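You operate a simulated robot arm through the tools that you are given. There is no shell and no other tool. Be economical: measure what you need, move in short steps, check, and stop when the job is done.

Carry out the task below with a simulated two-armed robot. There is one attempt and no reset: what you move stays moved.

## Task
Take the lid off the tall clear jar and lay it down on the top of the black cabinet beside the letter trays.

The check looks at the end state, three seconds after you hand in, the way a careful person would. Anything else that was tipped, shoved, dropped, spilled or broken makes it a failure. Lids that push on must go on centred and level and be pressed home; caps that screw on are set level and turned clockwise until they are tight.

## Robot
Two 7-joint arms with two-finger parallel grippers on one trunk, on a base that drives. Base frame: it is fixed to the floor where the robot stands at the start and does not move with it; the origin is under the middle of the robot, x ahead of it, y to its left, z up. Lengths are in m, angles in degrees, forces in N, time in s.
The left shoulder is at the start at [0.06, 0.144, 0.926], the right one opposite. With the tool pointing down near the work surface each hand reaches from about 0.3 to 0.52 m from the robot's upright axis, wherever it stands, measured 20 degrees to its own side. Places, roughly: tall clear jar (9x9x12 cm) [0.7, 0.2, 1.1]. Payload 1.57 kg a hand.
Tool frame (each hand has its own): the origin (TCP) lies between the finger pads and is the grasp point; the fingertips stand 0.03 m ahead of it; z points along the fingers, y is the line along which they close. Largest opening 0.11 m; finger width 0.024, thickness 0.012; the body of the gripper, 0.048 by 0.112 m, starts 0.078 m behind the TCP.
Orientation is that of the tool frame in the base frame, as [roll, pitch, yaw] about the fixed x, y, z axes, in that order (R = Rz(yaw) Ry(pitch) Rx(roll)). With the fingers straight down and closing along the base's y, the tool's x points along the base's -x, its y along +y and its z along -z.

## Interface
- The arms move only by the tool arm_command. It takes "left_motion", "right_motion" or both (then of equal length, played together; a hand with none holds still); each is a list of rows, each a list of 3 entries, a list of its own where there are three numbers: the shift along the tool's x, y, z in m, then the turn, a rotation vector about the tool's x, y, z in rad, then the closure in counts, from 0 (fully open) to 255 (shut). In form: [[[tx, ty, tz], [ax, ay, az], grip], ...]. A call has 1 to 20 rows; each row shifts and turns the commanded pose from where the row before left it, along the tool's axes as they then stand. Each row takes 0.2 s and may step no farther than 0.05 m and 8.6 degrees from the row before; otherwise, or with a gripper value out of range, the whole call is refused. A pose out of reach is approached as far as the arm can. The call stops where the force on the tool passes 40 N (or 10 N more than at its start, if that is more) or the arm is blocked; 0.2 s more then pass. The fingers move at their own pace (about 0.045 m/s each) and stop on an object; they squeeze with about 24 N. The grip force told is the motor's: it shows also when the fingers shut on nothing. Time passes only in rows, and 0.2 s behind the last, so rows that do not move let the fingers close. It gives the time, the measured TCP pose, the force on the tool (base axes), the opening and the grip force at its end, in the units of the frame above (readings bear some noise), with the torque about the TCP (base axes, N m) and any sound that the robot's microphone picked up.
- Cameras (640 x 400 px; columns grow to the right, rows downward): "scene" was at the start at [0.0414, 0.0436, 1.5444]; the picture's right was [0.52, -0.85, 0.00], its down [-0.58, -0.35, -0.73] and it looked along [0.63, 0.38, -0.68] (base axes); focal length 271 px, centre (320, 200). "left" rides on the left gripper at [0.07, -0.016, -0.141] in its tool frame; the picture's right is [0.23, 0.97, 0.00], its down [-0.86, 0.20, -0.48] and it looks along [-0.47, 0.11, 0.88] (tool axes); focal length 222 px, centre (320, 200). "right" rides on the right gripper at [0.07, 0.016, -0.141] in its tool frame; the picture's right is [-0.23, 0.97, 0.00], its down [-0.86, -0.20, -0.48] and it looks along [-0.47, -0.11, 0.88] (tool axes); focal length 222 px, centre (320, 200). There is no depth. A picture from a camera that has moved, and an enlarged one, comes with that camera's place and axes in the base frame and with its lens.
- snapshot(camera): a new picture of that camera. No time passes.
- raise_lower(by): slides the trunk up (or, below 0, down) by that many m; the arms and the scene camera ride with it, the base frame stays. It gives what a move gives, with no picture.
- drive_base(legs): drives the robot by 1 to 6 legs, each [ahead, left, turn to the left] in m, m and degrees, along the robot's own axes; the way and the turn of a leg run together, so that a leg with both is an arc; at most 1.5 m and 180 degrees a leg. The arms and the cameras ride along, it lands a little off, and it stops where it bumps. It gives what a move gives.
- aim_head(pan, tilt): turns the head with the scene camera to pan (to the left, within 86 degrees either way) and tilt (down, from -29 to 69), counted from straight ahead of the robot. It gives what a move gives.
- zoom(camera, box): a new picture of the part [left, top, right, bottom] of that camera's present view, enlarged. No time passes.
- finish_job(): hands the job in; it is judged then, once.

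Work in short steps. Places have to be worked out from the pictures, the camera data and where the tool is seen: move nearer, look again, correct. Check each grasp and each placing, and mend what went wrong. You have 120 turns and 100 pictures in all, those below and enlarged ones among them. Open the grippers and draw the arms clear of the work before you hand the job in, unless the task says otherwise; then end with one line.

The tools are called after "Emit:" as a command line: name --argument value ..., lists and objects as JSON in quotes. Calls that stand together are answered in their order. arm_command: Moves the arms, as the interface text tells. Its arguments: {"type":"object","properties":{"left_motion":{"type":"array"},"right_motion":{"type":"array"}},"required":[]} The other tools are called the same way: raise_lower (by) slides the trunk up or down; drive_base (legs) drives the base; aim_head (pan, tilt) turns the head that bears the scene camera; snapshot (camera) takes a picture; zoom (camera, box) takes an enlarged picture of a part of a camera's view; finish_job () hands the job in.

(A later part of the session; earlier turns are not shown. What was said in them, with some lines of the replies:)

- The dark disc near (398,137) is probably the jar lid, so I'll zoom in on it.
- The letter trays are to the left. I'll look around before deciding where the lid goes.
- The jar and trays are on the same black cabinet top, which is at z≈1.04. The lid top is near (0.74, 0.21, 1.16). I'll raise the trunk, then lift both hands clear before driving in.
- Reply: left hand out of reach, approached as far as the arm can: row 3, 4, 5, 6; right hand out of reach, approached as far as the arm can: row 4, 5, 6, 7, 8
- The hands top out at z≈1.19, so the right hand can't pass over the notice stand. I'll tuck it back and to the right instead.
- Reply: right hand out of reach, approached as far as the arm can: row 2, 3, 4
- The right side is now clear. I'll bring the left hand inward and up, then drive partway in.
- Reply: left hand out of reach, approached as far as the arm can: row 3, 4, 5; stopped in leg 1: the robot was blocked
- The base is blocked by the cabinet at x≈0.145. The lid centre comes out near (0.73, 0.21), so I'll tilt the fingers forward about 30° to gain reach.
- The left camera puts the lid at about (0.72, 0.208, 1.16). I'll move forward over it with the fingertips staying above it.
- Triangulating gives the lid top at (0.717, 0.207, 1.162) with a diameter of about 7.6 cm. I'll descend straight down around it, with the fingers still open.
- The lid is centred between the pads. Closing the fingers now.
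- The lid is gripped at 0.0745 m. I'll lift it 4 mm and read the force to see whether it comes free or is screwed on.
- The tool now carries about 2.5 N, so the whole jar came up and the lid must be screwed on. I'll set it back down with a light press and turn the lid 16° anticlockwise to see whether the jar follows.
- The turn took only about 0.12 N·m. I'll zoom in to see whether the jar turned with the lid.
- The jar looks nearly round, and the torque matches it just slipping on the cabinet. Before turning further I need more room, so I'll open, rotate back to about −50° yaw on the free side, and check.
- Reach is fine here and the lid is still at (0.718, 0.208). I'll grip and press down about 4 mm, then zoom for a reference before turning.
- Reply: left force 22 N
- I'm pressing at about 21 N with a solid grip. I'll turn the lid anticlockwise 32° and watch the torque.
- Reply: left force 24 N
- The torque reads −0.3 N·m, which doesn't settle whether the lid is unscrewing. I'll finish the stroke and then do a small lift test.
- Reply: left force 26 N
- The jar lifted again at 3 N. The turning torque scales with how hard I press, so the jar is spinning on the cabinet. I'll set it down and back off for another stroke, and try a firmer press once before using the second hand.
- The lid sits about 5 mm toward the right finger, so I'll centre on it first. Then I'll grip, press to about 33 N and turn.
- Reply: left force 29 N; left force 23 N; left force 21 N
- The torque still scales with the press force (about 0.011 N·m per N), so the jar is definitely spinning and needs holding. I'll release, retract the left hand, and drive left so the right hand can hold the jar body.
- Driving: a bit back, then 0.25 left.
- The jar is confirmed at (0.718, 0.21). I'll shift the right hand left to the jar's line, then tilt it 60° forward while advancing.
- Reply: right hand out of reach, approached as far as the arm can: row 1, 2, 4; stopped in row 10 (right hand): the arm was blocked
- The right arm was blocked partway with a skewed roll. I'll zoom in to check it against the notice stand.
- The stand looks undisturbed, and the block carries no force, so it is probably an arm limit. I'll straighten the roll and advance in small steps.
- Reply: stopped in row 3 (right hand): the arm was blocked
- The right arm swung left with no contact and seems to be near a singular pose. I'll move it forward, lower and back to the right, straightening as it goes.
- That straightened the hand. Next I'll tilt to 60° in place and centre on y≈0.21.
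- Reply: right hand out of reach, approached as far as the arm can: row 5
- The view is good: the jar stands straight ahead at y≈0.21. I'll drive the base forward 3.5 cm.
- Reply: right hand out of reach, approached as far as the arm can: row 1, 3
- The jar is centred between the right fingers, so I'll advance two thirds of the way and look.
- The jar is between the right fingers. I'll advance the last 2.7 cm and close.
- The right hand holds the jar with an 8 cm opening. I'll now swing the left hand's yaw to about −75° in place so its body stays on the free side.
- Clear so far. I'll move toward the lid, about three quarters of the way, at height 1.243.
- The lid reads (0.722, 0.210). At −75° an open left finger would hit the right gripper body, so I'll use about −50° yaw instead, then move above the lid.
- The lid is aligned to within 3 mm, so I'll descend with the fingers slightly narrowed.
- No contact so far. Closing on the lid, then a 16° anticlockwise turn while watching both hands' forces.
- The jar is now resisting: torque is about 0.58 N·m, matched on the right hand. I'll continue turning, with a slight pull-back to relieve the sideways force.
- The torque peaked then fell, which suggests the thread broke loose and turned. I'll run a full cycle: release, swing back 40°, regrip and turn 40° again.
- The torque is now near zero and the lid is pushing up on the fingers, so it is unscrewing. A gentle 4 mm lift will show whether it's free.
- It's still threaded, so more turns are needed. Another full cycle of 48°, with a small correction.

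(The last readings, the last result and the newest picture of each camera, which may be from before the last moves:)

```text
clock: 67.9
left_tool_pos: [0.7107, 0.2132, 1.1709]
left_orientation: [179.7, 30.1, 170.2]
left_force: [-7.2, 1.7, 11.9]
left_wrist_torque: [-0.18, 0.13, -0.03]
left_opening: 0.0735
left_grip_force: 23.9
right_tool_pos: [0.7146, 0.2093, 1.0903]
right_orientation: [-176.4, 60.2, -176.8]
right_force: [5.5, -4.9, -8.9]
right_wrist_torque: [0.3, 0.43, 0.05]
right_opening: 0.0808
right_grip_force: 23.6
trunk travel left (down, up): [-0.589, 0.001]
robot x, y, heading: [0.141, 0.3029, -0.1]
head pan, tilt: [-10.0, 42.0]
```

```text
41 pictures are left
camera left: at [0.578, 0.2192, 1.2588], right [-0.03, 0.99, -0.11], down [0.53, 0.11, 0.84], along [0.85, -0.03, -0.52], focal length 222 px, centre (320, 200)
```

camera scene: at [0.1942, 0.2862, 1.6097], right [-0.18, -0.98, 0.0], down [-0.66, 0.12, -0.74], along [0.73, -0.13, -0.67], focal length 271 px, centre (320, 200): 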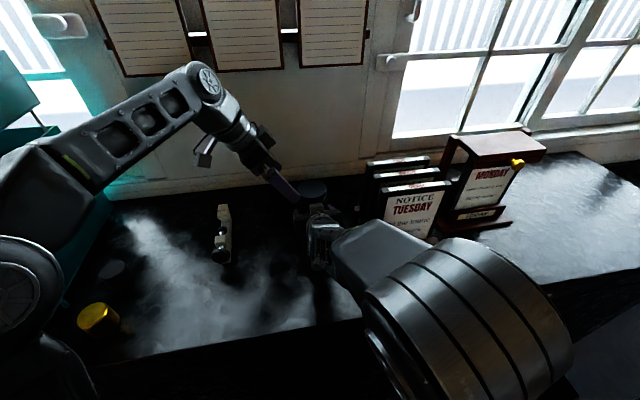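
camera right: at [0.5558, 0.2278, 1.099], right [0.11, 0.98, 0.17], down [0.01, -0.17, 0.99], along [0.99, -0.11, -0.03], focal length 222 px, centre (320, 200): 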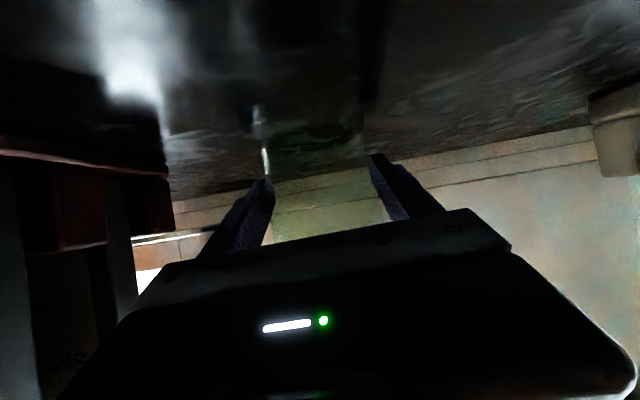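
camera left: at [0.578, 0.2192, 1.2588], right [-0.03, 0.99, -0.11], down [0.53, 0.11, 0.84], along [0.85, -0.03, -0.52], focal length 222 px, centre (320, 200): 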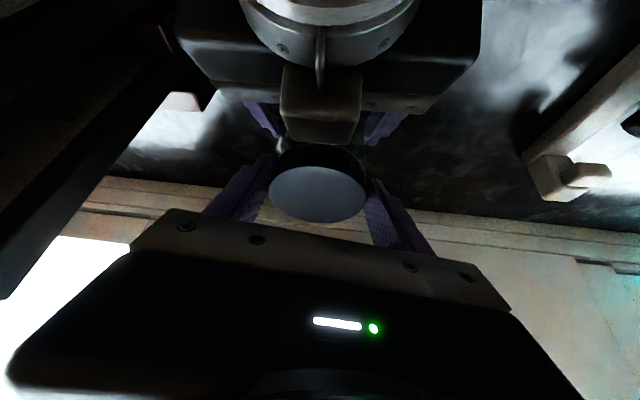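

It is turning freely. I'll do another cycle, adding a slight lift during the turn.

Emit:
arm_command --left_motion '[[[0, 0, 0], [0, 0, 0], 25], [[0.001, 0, -0.0005], [0, 0, 0], 25], [[0, 0.0013, 0], [0.07, 0, 0.121], 25], [[0, 0.0013, 0], [0.07, 0, 0.121], 25], [[0, 0.0013, 0], [0.07, 0, 0.121], 25], [[0, 0.0013, 0], [0.07, 0, 0.121], 25], [[0, 0.0013, 0], [0.07, 0, 0.121], 25], [[0, 0.0013, 0], [0.07, 0, 0.121], 25], [[0, 0, 0], [0, 0, 0], 255], [[0, 0, 0], [0, 0, 0], 255], [[0, 0, 0], [0, 0, 0], 255], [[-0.0002, -0.0013, -0.0003], [-0.07, 0, -0.121], 255], [[-0.0002, -0.0013, -0.0003], [-0.07, 0, -0.121], 255], [[-0.0002, -0.0013, -0.0003], [-0.07, 0, -0.121], 255], [[-0.0002, -0.0013, -0.0003], [-0.07, 0, -0.121], 255], [[-0.0002, -0.0013, -0.0003], [-0.07, 0, -0.121], 255], [[-0.0002, -0.0013, -0.0003], [-0.07, 0, -0.121], 255]]'

Emit:
arm_command --left_motion '[[[-0.001, 0, -0.00173], [0, 0, 0], 255], [[-0.0005, 0, -0.0009], [0, 0, 0], 255], [[0, 0, 0], [0, 0, 0], 255]]'

```text
clock: 71.5
left_tool_pos: [0.7093, 0.2154, 1.1711]
left_orientation: [179.7, 30.0, 170.1]
left_force: [-4.8, -7.2, 0.5]
left_wrist_torque: [-0.23, 0.17, -0.17]
left_opening: 0.0736
left_grip_force: 24.4
right_tool_pos: [0.7144, 0.2116, 1.0904]
right_orientation: [-176.3, 60.4, -176.7]
right_force: [4.4, 6.9, -2.4]
right_wrist_torque: [-0.32, 0.27, 0.11]
right_opening: 0.0802
right_grip_force: 24.2
trunk travel left (down, up): [-0.589, 0.001]
robot x, y, heading: [0.1407, 0.3043, -0.0]
head pan, tilt: [-10.0, 42.0]
```

```text
clock: 72.3
left_tool_pos: [0.7098, 0.2164, 1.175]
left_orientation: [179.9, 30.1, 170.0]
left_force: [-4.7, -5.2, -3.1]
left_wrist_torque: [-0.06, 0.04, -0.06]
left_opening: 0.0733
left_grip_force: 24.2
right_tool_pos: [0.7152, 0.21, 1.09]
right_orientation: [-176.4, 60.1, -176.9]
right_force: [3.1, 4.5, -0.8]
right_wrist_torque: [-0.36, 0.29, 0.05]
right_opening: 0.0805
right_grip_force: 24.2
trunk travel left (down, up): [-0.589, 0.001]
robot x, y, heading: [0.1417, 0.3009, -0.0]
head pan, tilt: [-10.0, 42.0]
```

It rose about 4 mm with little resistance. Checking whether the lid is separating.

Emit:
arm_command --left_motion '[[[-0.001, 0, -0.00173], [0, 0, 0], 255], [[-0.001, 0, -0.00173], [0, 0, 0], 255], [[0, 0, 0], [0, 0, 0], 255]]'

Emit:
zoom --camera "left" --box '[250, 120, 390, 230]'

Emit:
zoom --camera "scene" --box '[260, 160, 360, 220]'

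```text
clock: 73.1
left_tool_pos: [0.7077, 0.2172, 1.1798]
left_orientation: [179.8, 30.1, 170.0]
left_force: [-5.8, -3.3, -2.1]
left_wrist_torque: [0.01, 0.09, -0.1]
left_opening: 0.0737
left_grip_force: 24.1
right_tool_pos: [0.7142, 0.2089, 1.0893]
right_orientation: [-176.4, 60.3, -177.0]
right_force: [6.4, 3.1, 1.5]
right_wrist_torque: [-0.25, 0.48, 0.06]
right_opening: 0.0809
right_grip_force: 24.0
trunk travel left (down, up): [-0.589, 0.001]
robot x, y, heading: [0.1403, 0.3025, -0.1]
head pan, tilt: [-10.0, 42.0]
```

```text
3.64 times, centred on (320, 175) of left
camera zoom: at [0.5771, 0.2214, 1.2673], right [-0.03, 0.99, -0.11], down [0.53, 0.11, 0.84], along [0.85, -0.04, -0.53], focal length 808 px, centre (320, 291)
```

zoom: 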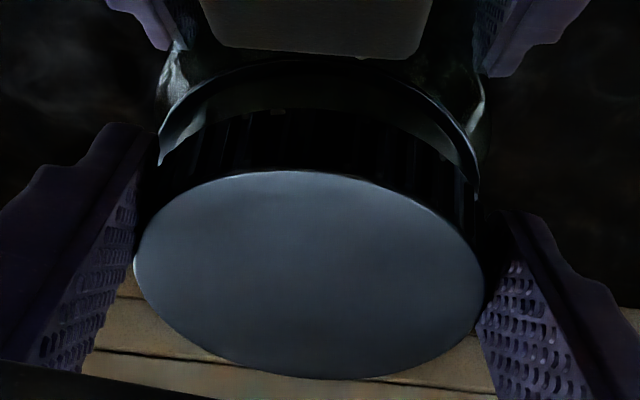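

```text
6.40 times, centred on (310, 190) of scene
camera zoom: at [0.1945, 0.2858, 1.6097], right [-0.18, -0.98, 0.0], down [-0.66, 0.12, -0.74], along [0.73, -0.13, -0.67], focal length 1737 px, centre (384, 264)
```

zoom: 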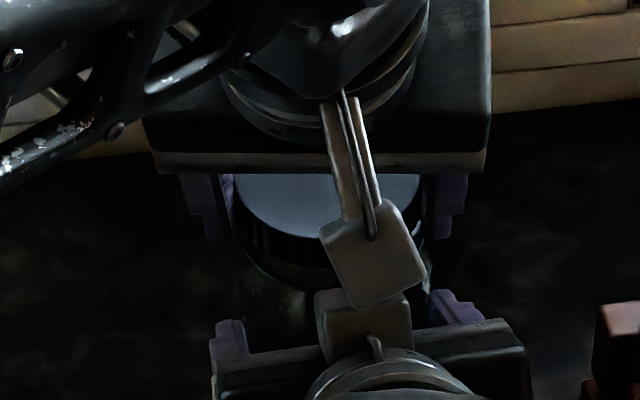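

A gap is opening above the neck, so the lid is off the thread. I'll lift it straight up, slowly at first.

Emit:
arm_command --left_motion '[[[-0.002, 0, -0.00346], [0, 0, 0], 255], [[-0.002, 0, -0.00346], [0, 0, 0], 255], [[-0.002, 0, -0.00346], [0, 0, 0], 255], [[-0.002, 0, -0.00346], [0, 0, 0], 255], [[-0.004, 0, -0.007], [0, 0, 0], 255], [[-0.005, 0, -0.00866], [0, 0, 0], 255], [[0, 0, 0], [0, 0, 0], 255]]'

Emit:
snapshot --camera "left"

Emit:
snapshot --camera "scene"

```text
clock: 74.7
left_tool_pos: [0.7086, 0.2146, 1.2135]
left_orientation: [179.8, 30.1, 170.0]
left_force: [0.9, -0.4, -1.4]
left_wrist_torque: [0.03, -0.03, 0.02]
left_opening: 0.0733
left_grip_force: 24.0
right_tool_pos: [0.7137, 0.2101, 1.0908]
right_orientation: [-176.4, 60.2, -176.9]
right_force: [0.4, -1.3, 3.2]
right_wrist_torque: [0.0, 0.05, -0.01]
right_opening: 0.0804
right_grip_force: 23.3
trunk travel left (down, up): [-0.589, 0.001]
robot x, y, heading: [0.1407, 0.2991, 0.1]
head pan, tilt: [-10.0, 42.0]
```

```text
38 pictures are left
camera left: at [0.5768, 0.2205, 1.3019], right [-0.03, 0.99, -0.11], down [0.53, 0.11, 0.84], along [0.85, -0.04, -0.53], focal length 222 px, centre (320, 200)
```

left: 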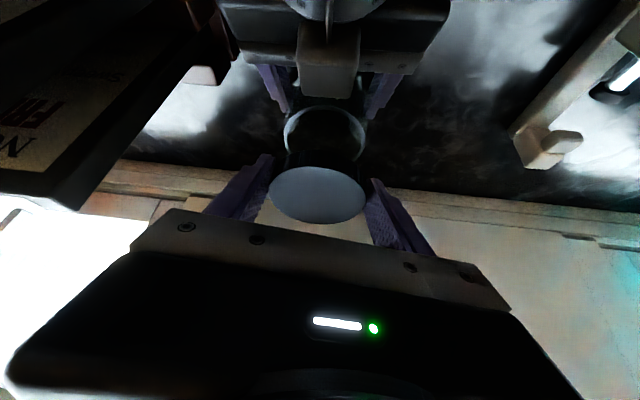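

```text
37 pictures are left
camera scene: at [0.1941, 0.2856, 1.6097], right [-0.18, -0.98, 0.0], down [-0.66, 0.12, -0.74], along [0.73, -0.13, -0.67], focal length 271 px, centre (320, 200)
```

scene: 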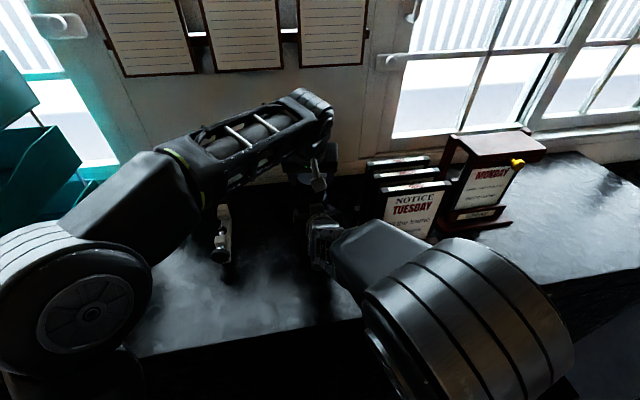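

The lid is off and the jar mouth is open. I'll raise it a bit more, then look at the area near the trays for a free spot.

Emit:
arm_command --left_motion '[[[-0.006, 0, -0.0104], [0, 0, 0], 255], [[-0.006, 0, -0.0104], [0, 0, 0], 255], [[0, 0, 0], [0, 0, 0], 255]]'

Emit:
aim_head --pan 45 --tilt 45

Emit:
snapshot --camera "scene"

```text
clock: 75.5
left_tool_pos: [0.7089, 0.2144, 1.2377]
left_orientation: [179.8, 30.1, 170.1]
left_force: [-0.3, 0.8, 0.5]
left_wrist_torque: [-0.01, 0.0, 0.02]
left_opening: 0.0733
left_grip_force: 24.3
right_tool_pos: [0.7134, 0.2098, 1.091]
right_orientation: [-176.5, 60.2, -176.9]
right_force: [-0.2, -2.0, 2.4]
right_wrist_torque: [-0.01, 0.09, -0.03]
right_opening: 0.0804
right_grip_force: 23.7
trunk travel left (down, up): [-0.589, 0.001]
robot x, y, heading: [0.1407, 0.2983, -0.2]
head pan, tilt: [-10.0, 42.0]
```

```text
clock: 76.7
left_tool_pos: [0.7085, 0.2163, 1.2382]
left_orientation: [179.7, 30.2, 170.0]
left_force: [-0.3, -0.1, -0.4]
left_wrist_torque: [0.0, 0.02, -0.02]
left_opening: 0.0736
left_grip_force: 23.6
right_tool_pos: [0.7135, 0.2099, 1.09]
right_orientation: [-176.4, 60.1, -176.8]
right_force: [-0.3, -1.3, 2.5]
right_wrist_torque: [-0.01, 0.07, 0.04]
right_opening: 0.0804
right_grip_force: 24.2
trunk travel left (down, up): [-0.589, 0.001]
robot x, y, heading: [0.1379, 0.2995, -0.1]
head pan, tilt: [45.0, 45.0]
```

```text
36 pictures are left
camera scene: at [0.1695, 0.3577, 1.6054], right [0.7, -0.71, 0.0], down [-0.5, -0.5, -0.71], along [0.5, 0.5, -0.71], focal length 271 px, centre (320, 200)
```

scene: 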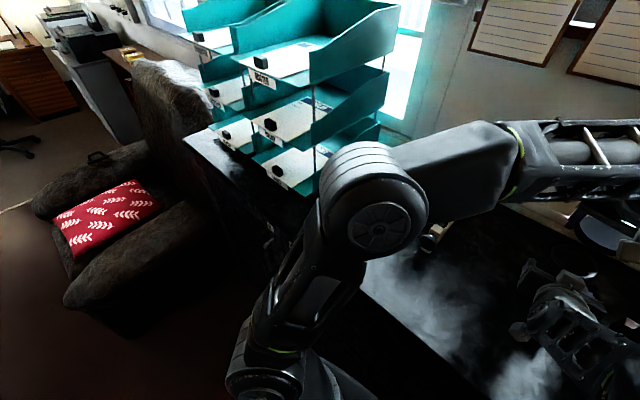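

My own arm blocks the view. I'll first release the jar with the right hand and back straight out.

Emit:
arm_command --right_motion '[[[0, 0, 0], [0, 0, 0], 0], [[0, 0, 0], [0, 0, 0], 0], [[0, 0, 0], [0, 0, 0], 0], [[0, 0, 0], [0, 0, 0], 0], [[0.0115, 0, -0.0245], [0, 0, 0], 0], [[0.013, 0, -0.028], [0, 0, 0], 0], [[0.013, 0, -0.028], [0, 0, 0], 0], [[0, 0, 0], [0, 0, 0], 0]]'

Emit:
snapshot --camera "right"

```text
clock: 78.5
left_tool_pos: [0.7105, 0.2163, 1.2376]
left_orientation: [179.8, 30.1, 170.1]
left_force: [0.1, -0.7, -0.2]
left_wrist_torque: [0.0, -0.02, 0.0]
left_opening: 0.0736
left_grip_force: 24.3
right_tool_pos: [0.6258, 0.211, 1.098]
right_orientation: [-176.3, 60.1, -177.0]
right_force: [-0.2, -0.6, -0.4]
right_wrist_torque: [0.02, -0.01, 0.02]
right_opening: 0.1099
right_grip_force: 0.0
trunk travel left (down, up): [-0.589, 0.001]
robot x, y, heading: [0.1449, 0.3032, -0.5]
head pan, tilt: [45.0, 45.0]
```

```text
35 pictures are left
camera right: at [0.4682, 0.2281, 1.1064], right [0.11, 0.98, 0.17], down [0.01, -0.17, 0.99], along [0.99, -0.11, -0.03], focal length 222 px, centre (320, 200)
```

right: 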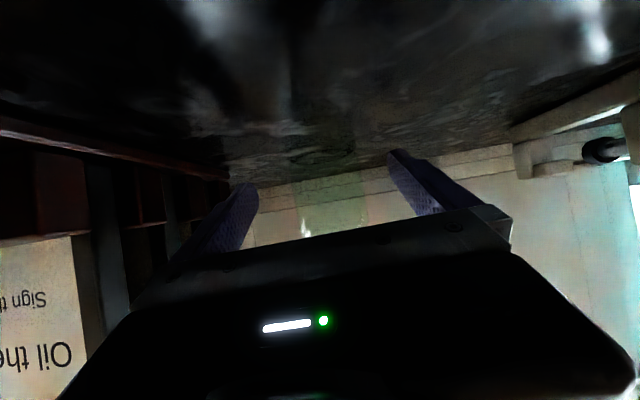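

The jar stands undisturbed. I'll carry the lid left, above the tape dispenser, so I can see the tray area.

Emit:
arm_command --left_motion '[[[0.0119, 0.0356, -0.0069], [0, 0, 0], 255], [[0.0119, 0.0356, -0.0069], [0, 0, 0], 255], [[0.0119, 0.0356, -0.0069], [0, 0, 0], 255], [[0.0119, 0.0356, -0.0069], [0, 0, 0], 255], [[0.0119, 0.0356, -0.0069], [0, 0, 0], 255], [[0.0119, 0.0356, -0.0069], [0, 0, 0], 255], [[0.0119, 0.0356, -0.0069], [0, 0, 0], 255], [[0, 0, 0], [0, 0, 0], 255]]'

Emit:
snapshot --camera "left"

Emit:
snapshot --camera "scene"

```text
clock: 80.3
left_tool_pos: [0.657, 0.4784, 1.2379]
left_orientation: [179.8, 30.1, 169.9]
left_force: [0.1, -0.4, -0.2]
left_wrist_torque: [-0.03, 0.02, -0.01]
left_opening: 0.0735
left_grip_force: 24.0
right_tool_pos: [0.6256, 0.2101, 1.0975]
right_orientation: [-176.4, 60.1, -176.9]
right_force: [0.9, 0.2, -0.7]
right_wrist_torque: [0.0, 0.01, 0.01]
right_opening: 0.1102
right_grip_force: 0.0
trunk travel left (down, up): [-0.589, 0.001]
robot x, y, heading: [0.1416, 0.3011, -0.1]
head pan, tilt: [45.0, 45.0]
```

```text
34 pictures are left
camera left: at [0.5249, 0.483, 1.3258], right [-0.03, 0.99, -0.11], down [0.53, 0.11, 0.84], along [0.85, -0.04, -0.53], focal length 222 px, centre (320, 200)
```

left: 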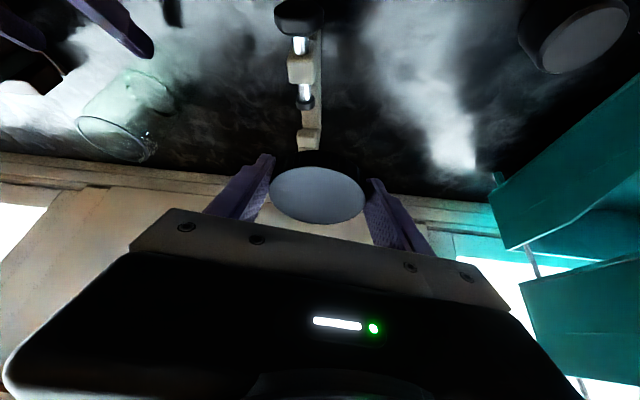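

```text
33 pictures are left
camera scene: at [0.1699, 0.3574, 1.6054], right [0.71, -0.71, 0.0], down [-0.5, -0.5, -0.71], along [0.5, 0.5, -0.71], focal length 271 px, centre (320, 200)
```

scene: 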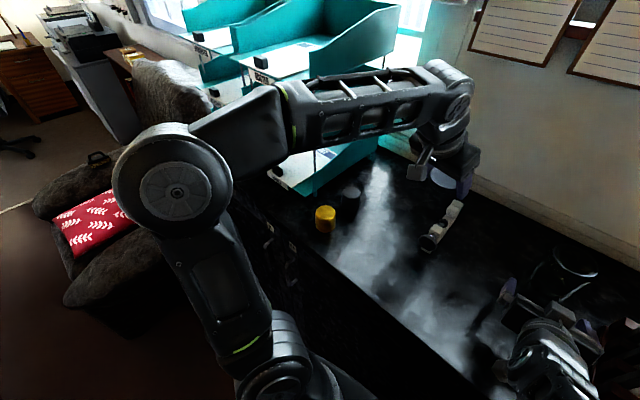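

The trays' right side is at y≈0.79, with a dark cylinder near (0.61, 0.68) and the dispenser near y≈0.44. The spot at about (0.715, 0.63) is free, so I'll move above it.

Emit:
arm_command --left_motion '[[[-0.0048, 0.04, 0.00275], [0, 0, 0], 255], [[-0.0048, 0.04, 0.00275], [0, 0, 0], 255], [[-0.0048, 0.04, 0.00275], [0, 0, 0], 255], [[-0.0048, 0.04, 0.00275], [0, 0, 0], 255], [[0, 0, 0], [0, 0, 0], 255]]'

Emit:
snapshot --camera "left"

Emit:
snapshot --camera "scene"

```text
clock: 81.5
left_tool_pos: [0.704, 0.6318, 1.2401]
left_orientation: [179.8, 30.2, 170.1]
left_force: [1.0, -0.2, 0.5]
left_wrist_torque: [0.04, -0.05, 0.01]
left_opening: 0.0735
left_grip_force: 23.5
right_tool_pos: [0.6254, 0.2106, 1.0972]
right_orientation: [-176.4, 60.2, -176.9]
right_force: [-0.2, -0.2, -0.8]
right_wrist_torque: [0.02, -0.02, 0.01]
right_opening: 0.1101
right_grip_force: 0.0
trunk travel left (down, up): [-0.589, 0.001]
robot x, y, heading: [0.1402, 0.2999, 0.1]
head pan, tilt: [45.0, 45.0]
```

```text
32 pictures are left
camera left: at [0.5723, 0.6377, 1.3271], right [-0.03, 0.99, -0.11], down [0.53, 0.11, 0.84], along [0.85, -0.04, -0.52], focal length 222 px, centre (320, 200)
```

left: 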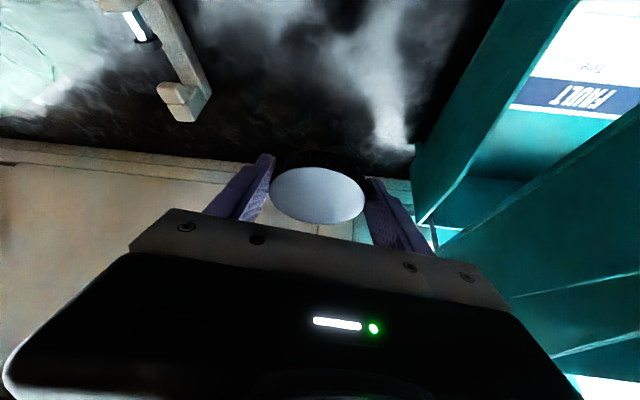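

```text
31 pictures are left
camera scene: at [0.1691, 0.3575, 1.6054], right [0.71, -0.71, 0.0], down [-0.5, -0.5, -0.71], along [0.5, 0.5, -0.71], focal length 271 px, centre (320, 200)
```

scene: 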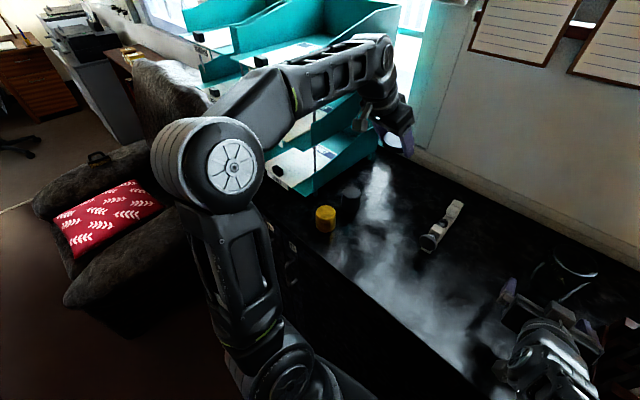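

The area below is clear. Descending to z≈1.09.

Emit:
arm_command --left_motion '[[[0.015, 0, 0.026], [0, 0, 0], 255], [[0.015, 0, 0.026], [0, 0, 0], 255], [[0.015, 0, 0.026], [0, 0, 0], 255], [[0.015, 0, 0.026], [0, 0, 0], 255], [[0.012, 0, 0.0208], [0, 0, 0], 255], [[0, 0, 0], [0, 0, 0], 255]]'

Emit:
snapshot --camera "left"

Emit:
zoom --camera "scene" --box '[300, 90, 460, 240]'

```text
clock: 82.9
left_tool_pos: [0.7052, 0.632, 1.0967]
left_orientation: [179.7, 30.0, 170.1]
left_force: [0.4, 0.5, -0.4]
left_wrist_torque: [0.02, 0.02, 0.0]
left_opening: 0.0735
left_grip_force: 24.0
right_tool_pos: [0.6268, 0.2113, 1.0974]
right_orientation: [-176.4, 60.1, -176.9]
right_force: [0.4, 0.2, 0.0]
right_wrist_torque: [-0.01, 0.01, -0.01]
right_opening: 0.11
right_grip_force: 0.0
trunk travel left (down, up): [-0.589, 0.001]
robot x, y, heading: [0.1409, 0.2972, 0.2]
head pan, tilt: [45.0, 45.0]
```

```text
30 pictures are left
camera left: at [0.5735, 0.6379, 1.183], right [-0.03, 0.99, -0.11], down [0.53, 0.11, 0.84], along [0.85, -0.04, -0.53], focal length 222 px, centre (320, 200)
```

left: 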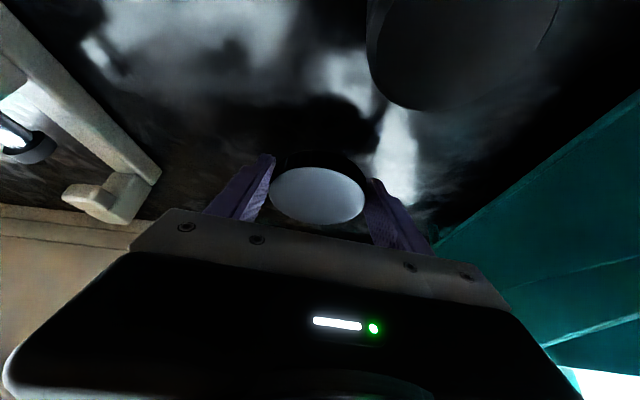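

```text
2.67 times, centred on (380, 165) of scene
camera zoom: at [0.1694, 0.3579, 1.6054], right [0.71, -0.71, 0.0], down [-0.5, -0.5, -0.71], along [0.5, 0.5, -0.71], focal length 724 px, centre (160, 293)
```

zoom: 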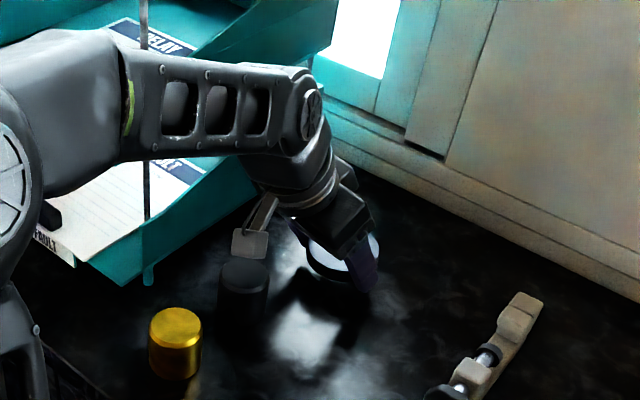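

I'm close. I'll shift 1.5 cm away from the cylinder, then lower in 3 mm steps to contact.

Emit:
arm_command --left_motion '[[[0, -0.015, 0], [0, 0, 0], 255], [[0.0025, 0, 0.0043], [0, 0, 0], 255], [[0.0025, 0, 0.0043], [0, 0, 0], 255], [[0.0015, 0, 0.0026], [0, 0, 0], 255], [[0, 0, 0], [0, 0, 0], 255]]'

Emit:
arm_command --left_motion '[[[0.0015, 0, 0.0026], [0, 0, 0], 255], [[0.0015, 0, 0.0026], [0, 0, 0], 255], [[0, 0, 0], [0, 0, 0], 255]]'

Emit:
zoom --camera "left" --box '[230, 110, 410, 240]'

```text
clock: 84.1
left_tool_pos: [0.7053, 0.6172, 1.0825]
left_orientation: [179.8, 30.0, 169.9]
left_force: [-0.6, -0.2, -0.2]
left_wrist_torque: [0.01, 0.02, 0.03]
left_opening: 0.0733
left_grip_force: 24.3
right_tool_pos: [0.6266, 0.2118, 1.0986]
right_orientation: [-176.5, 60.2, -177.0]
right_force: [-0.2, 0.0, -0.2]
right_wrist_torque: [-0.01, 0.01, 0.04]
right_opening: 0.1099
right_grip_force: 0.1
trunk travel left (down, up): [-0.589, 0.001]
robot x, y, heading: [0.1439, 0.298, -0.2]
head pan, tilt: [45.0, 45.0]
```

```text
clock: 84.9
left_tool_pos: [0.7039, 0.6161, 1.0821]
left_orientation: [179.6, 30.8, 170.1]
left_force: [-0.8, 3.4, 37.4]
left_wrist_torque: [-1.32, 0.1, -0.43]
left_opening: 0.0734
left_grip_force: 23.7
right_tool_pos: [0.624, 0.2114, 1.1005]
right_orientation: [-176.4, 60.3, -177.0]
right_force: [-0.1, 0.7, -0.5]
right_wrist_torque: [-0.01, -0.03, 0.01]
right_opening: 0.11
right_grip_force: 0.1
trunk travel left (down, up): [-0.589, 0.001]
robot x, y, heading: [0.1438, 0.2979, 0.2]
head pan, tilt: [45.0, 45.0]
```

```text
3.08 times, centred on (320, 175) of left
camera zoom: at [0.5701, 0.6221, 1.1679], right [-0.03, 0.99, -0.11], down [0.52, 0.11, 0.85], along [0.86, -0.03, -0.51], focal length 684 px, centre (320, 277)
```

zoom: 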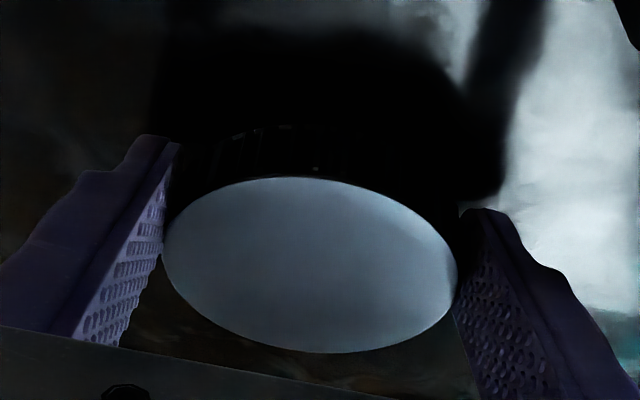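

Contact is firm at 37 N. I'll ease up 4.5 mm to relieve the press, then open gently.

Emit:
arm_command --left_motion '[[[-0.00225, 0, -0.0039], [0, 0, 0], 255], [[0, 0, 0], [0, 0, 0], 255], [[0, 0, 0], [0, 0, 0], 255]]'

Emit:
arm_command --left_motion '[[[0, 0, 0], [0, 0, 0], 60], [[0, 0, 0], [0, 0, 0], 30], [[0, 0, 0], [0, 0, 0], 0], [[0, 0, 0], [0, 0, 0], 0]]'

Emit:
snapshot --camera "left"

```text
clock: 85.7
left_tool_pos: [0.7041, 0.6168, 1.0816]
left_orientation: [179.7, 30.3, 170.1]
left_force: [5.7, 2.2, 20.2]
left_wrist_torque: [-0.76, -0.09, 0.5]
left_opening: 0.0731
left_grip_force: 23.7
right_tool_pos: [0.6253, 0.2116, 1.0987]
right_orientation: [-176.4, 60.2, -177.0]
right_force: [-0.3, 0.1, 0.1]
right_wrist_torque: [0.0, 0.0, -0.02]
right_opening: 0.11
right_grip_force: 0.0
trunk travel left (down, up): [-0.589, 0.001]
robot x, y, heading: [0.1429, 0.2993, -0.3]
head pan, tilt: [45.0, 45.0]
```

```text
clock: 86.7
left_tool_pos: [0.7035, 0.6211, 1.0826]
left_orientation: [179.8, 30.2, 170.3]
left_force: [-0.4, 18.4, 21.4]
left_wrist_torque: [-0.49, 0.1, -0.11]
left_opening: 0.0944
left_grip_force: 0.0
right_tool_pos: [0.6262, 0.2123, 1.0981]
right_orientation: [-176.2, 60.2, -176.8]
right_force: [0.1, -0.1, -1.0]
right_wrist_torque: [0.0, -0.01, 0.04]
right_opening: 0.1099
right_grip_force: 0.1
trunk travel left (down, up): [-0.589, 0.001]
robot x, y, heading: [0.1406, 0.2999, -0.1]
head pan, tilt: [45.0, 45.0]
```

```text
27 pictures are left
camera left: at [0.5696, 0.6254, 1.1693], right [-0.03, 0.99, -0.11], down [0.52, 0.11, 0.85], along [0.85, -0.03, -0.52], focal length 222 px, centre (320, 200)
```

left: 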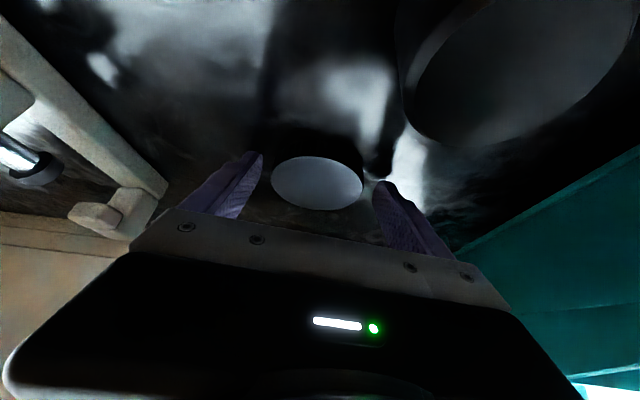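

The lid has been released onto the surface, and the remaining force looks like fingertips dragging on the top. I'll raise straight up in small steps.

Emit:
arm_command --left_motion '[[[-0.0015, 0, -0.0026], [0, 0, 0], 0], [[-0.0015, 0, -0.0026], [0, 0, 0], 0], [[0, 0, 0], [0, 0, 0], 0], [[0, 0, 0], [0, 0, 0], 0]]'

Emit:
snapshot --camera "left"

```text
clock: 87.7
left_tool_pos: [0.7037, 0.6167, 1.0858]
left_orientation: [179.9, 30.2, 170.0]
left_force: [0.4, -0.3, 0.3]
left_wrist_torque: [0.06, 0.02, -0.05]
left_opening: 0.1098
left_grip_force: 0.1
right_tool_pos: [0.6252, 0.2119, 1.0982]
right_orientation: [-176.4, 60.1, -176.9]
right_force: [0.9, 0.5, -0.6]
right_wrist_torque: [0.01, 0.0, -0.01]
right_opening: 0.1101
right_grip_force: 0.0
trunk travel left (down, up): [-0.589, 0.001]
robot x, y, heading: [0.139, 0.2999, -0.2]
head pan, tilt: [45.0, 45.0]
```

```text
26 pictures are left
camera left: at [0.5718, 0.6218, 1.1738], right [-0.03, 0.99, -0.11], down [0.53, 0.11, 0.84], along [0.85, -0.04, -0.53], focal length 222 px, centre (320, 200)
```

left: 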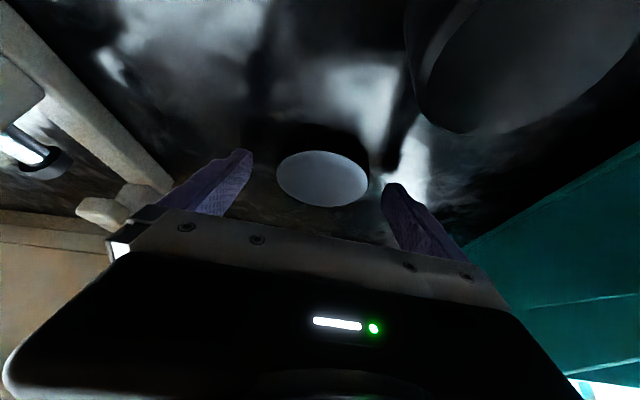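

It's free now. Lifting the hand straight up away from the lid.

Emit:
arm_command --left_motion '[[[-0.005, 0, -0.0087], [0, 0, 0], 0], [[-0.015, 0, -0.026], [0, 0, 0], 0], [[-0.015, 0, -0.026], [0, 0, 0], 0], [[-0.015, 0, -0.026], [0, 0, 0], 0], [[-0.015, 0, -0.026], [0, 0, 0], 0], [[-0.01, 0, -0.0173], [0, 0, 0], 0], [[0, 0, 0], [0, 0, 0], 0]]'

Emit:
snapshot --camera "left"

Emit:
zoom --camera "scene" --box '[300, 110, 460, 260]'

```text
clock: 89.3
left_tool_pos: [0.7016, 0.6169, 1.2369]
left_orientation: [179.8, 30.1, 169.9]
left_force: [-0.8, -0.4, 0.1]
left_wrist_torque: [0.01, -0.01, 0.0]
left_opening: 0.11
left_grip_force: 0.1
right_tool_pos: [0.6252, 0.2105, 1.0989]
right_orientation: [-176.4, 60.1, -177.0]
right_force: [0.3, -0.1, -0.4]
right_wrist_torque: [0.01, -0.02, 0.0]
right_opening: 0.11
right_grip_force: 0.1
trunk travel left (down, up): [-0.589, 0.001]
robot x, y, heading: [0.1395, 0.3025, -0.2]
head pan, tilt: [45.0, 45.0]
```

```text
25 pictures are left
camera left: at [0.5706, 0.6219, 1.3241], right [-0.03, 0.99, -0.11], down [0.53, 0.11, 0.84], along [0.85, -0.04, -0.53], focal length 222 px, centre (320, 200)
```

left: 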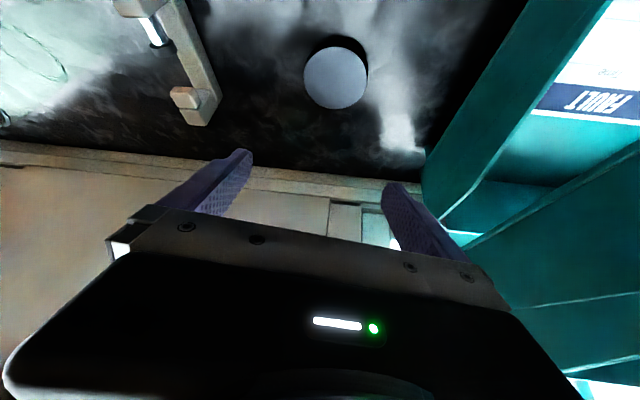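

```text
2.67 times, centred on (380, 185) of scene
camera zoom: at [0.1696, 0.358, 1.6053], right [0.71, -0.71, 0.0], down [-0.5, -0.5, -0.71], along [0.5, 0.5, -0.71], focal length 724 px, centre (160, 240)
```

zoom: 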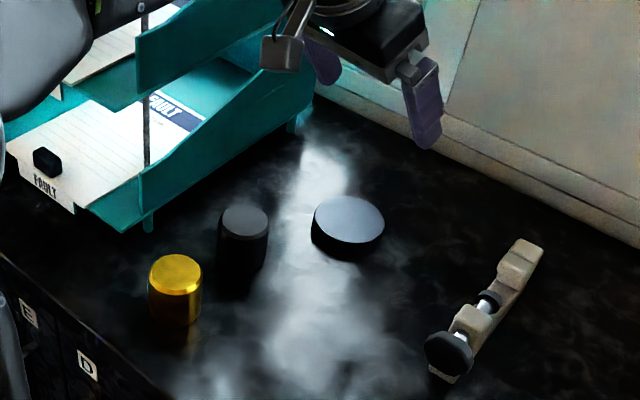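

The lid lies flat next to the trays and nothing else has moved. I'll back the robot straight away so both hands clear the work.

Emit:
drive_base --legs '[[-0.3, 0, 0]]'

Emit:
aim_head --pan 5 --tilt 35

Emit:
snapshot --camera "scene"

```text
clock: 91.3
left_tool_pos: [0.4015, 0.6174, 1.2363]
left_orientation: [179.8, 30.3, 169.9]
left_force: [-0.2, -0.1, 0.4]
left_wrist_torque: [-0.01, -0.01, -0.03]
left_opening: 0.1102
left_grip_force: 0.1
right_tool_pos: [0.3247, 0.2104, 1.0982]
right_orientation: [-176.5, 60.2, -177.0]
right_force: [-0.8, -0.7, 0.8]
right_wrist_torque: [0.02, 0.01, -0.03]
right_opening: 0.1099
right_grip_force: 0.1
trunk travel left (down, up): [-0.589, 0.001]
robot x, y, heading: [-0.1584, 0.298, -0.3]
head pan, tilt: [45.0, 45.0]
```

```text
clock: 92.4
left_tool_pos: [0.4023, 0.616, 1.2353]
left_orientation: [179.8, 30.1, 169.9]
left_force: [0.0, -0.6, -0.5]
left_wrist_torque: [-0.03, -0.01, -0.05]
left_opening: 0.11
left_grip_force: 0.1
right_tool_pos: [0.3253, 0.2119, 1.0984]
right_orientation: [-176.4, 60.1, -177.0]
right_force: [-1.1, 0.3, 0.3]
right_wrist_torque: [0.0, 0.03, 0.01]
right_opening: 0.1099
right_grip_force: 0.1
trunk travel left (down, up): [-0.589, 0.001]
robot x, y, heading: [-0.1522, 0.3016, -0.3]
head pan, tilt: [5.0, 35.0]
```

```text
23 pictures are left
camera scene: at [-0.1014, 0.3091, 1.6201], right [0.08, -1.0, 0.0], down [-0.57, -0.05, -0.82], along [0.82, 0.07, -0.57], focal length 271 px, centre (320, 200)
```

scene: 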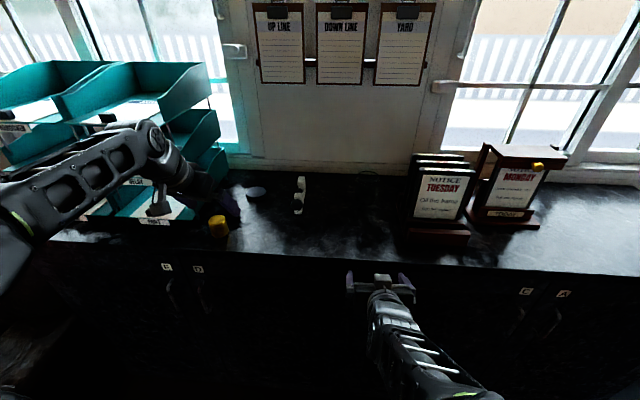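

I'll zoom in to confirm the open jar is still standing.

Emit:
zoom --camera "scene" --box '[200, 140, 480, 260]'

```text
2.29 times, centred on (340, 200) of scene
camera zoom: at [-0.1014, 0.3091, 1.6201], right [0.08, -1.0, 0.0], down [-0.57, -0.05, -0.82], along [0.82, 0.07, -0.57], focal length 620 px, centre (274, 200)
```

zoom: 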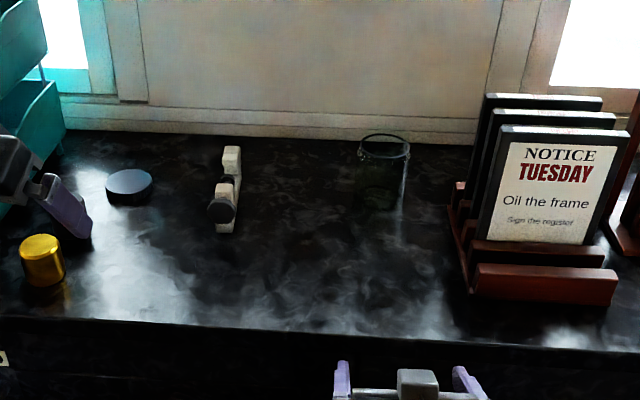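

The jar stands open in its place, the lid lies flat on the cabinet beside the trays, and both grippers are open and clear. Handing in.

Emit:
finish_job

```text
The job is handed in.
```

The jar's lid is unscrewed and lying flat on the black cabinet top, about 14 cm from the letter trays, and I saw nothing else tipped or moved.
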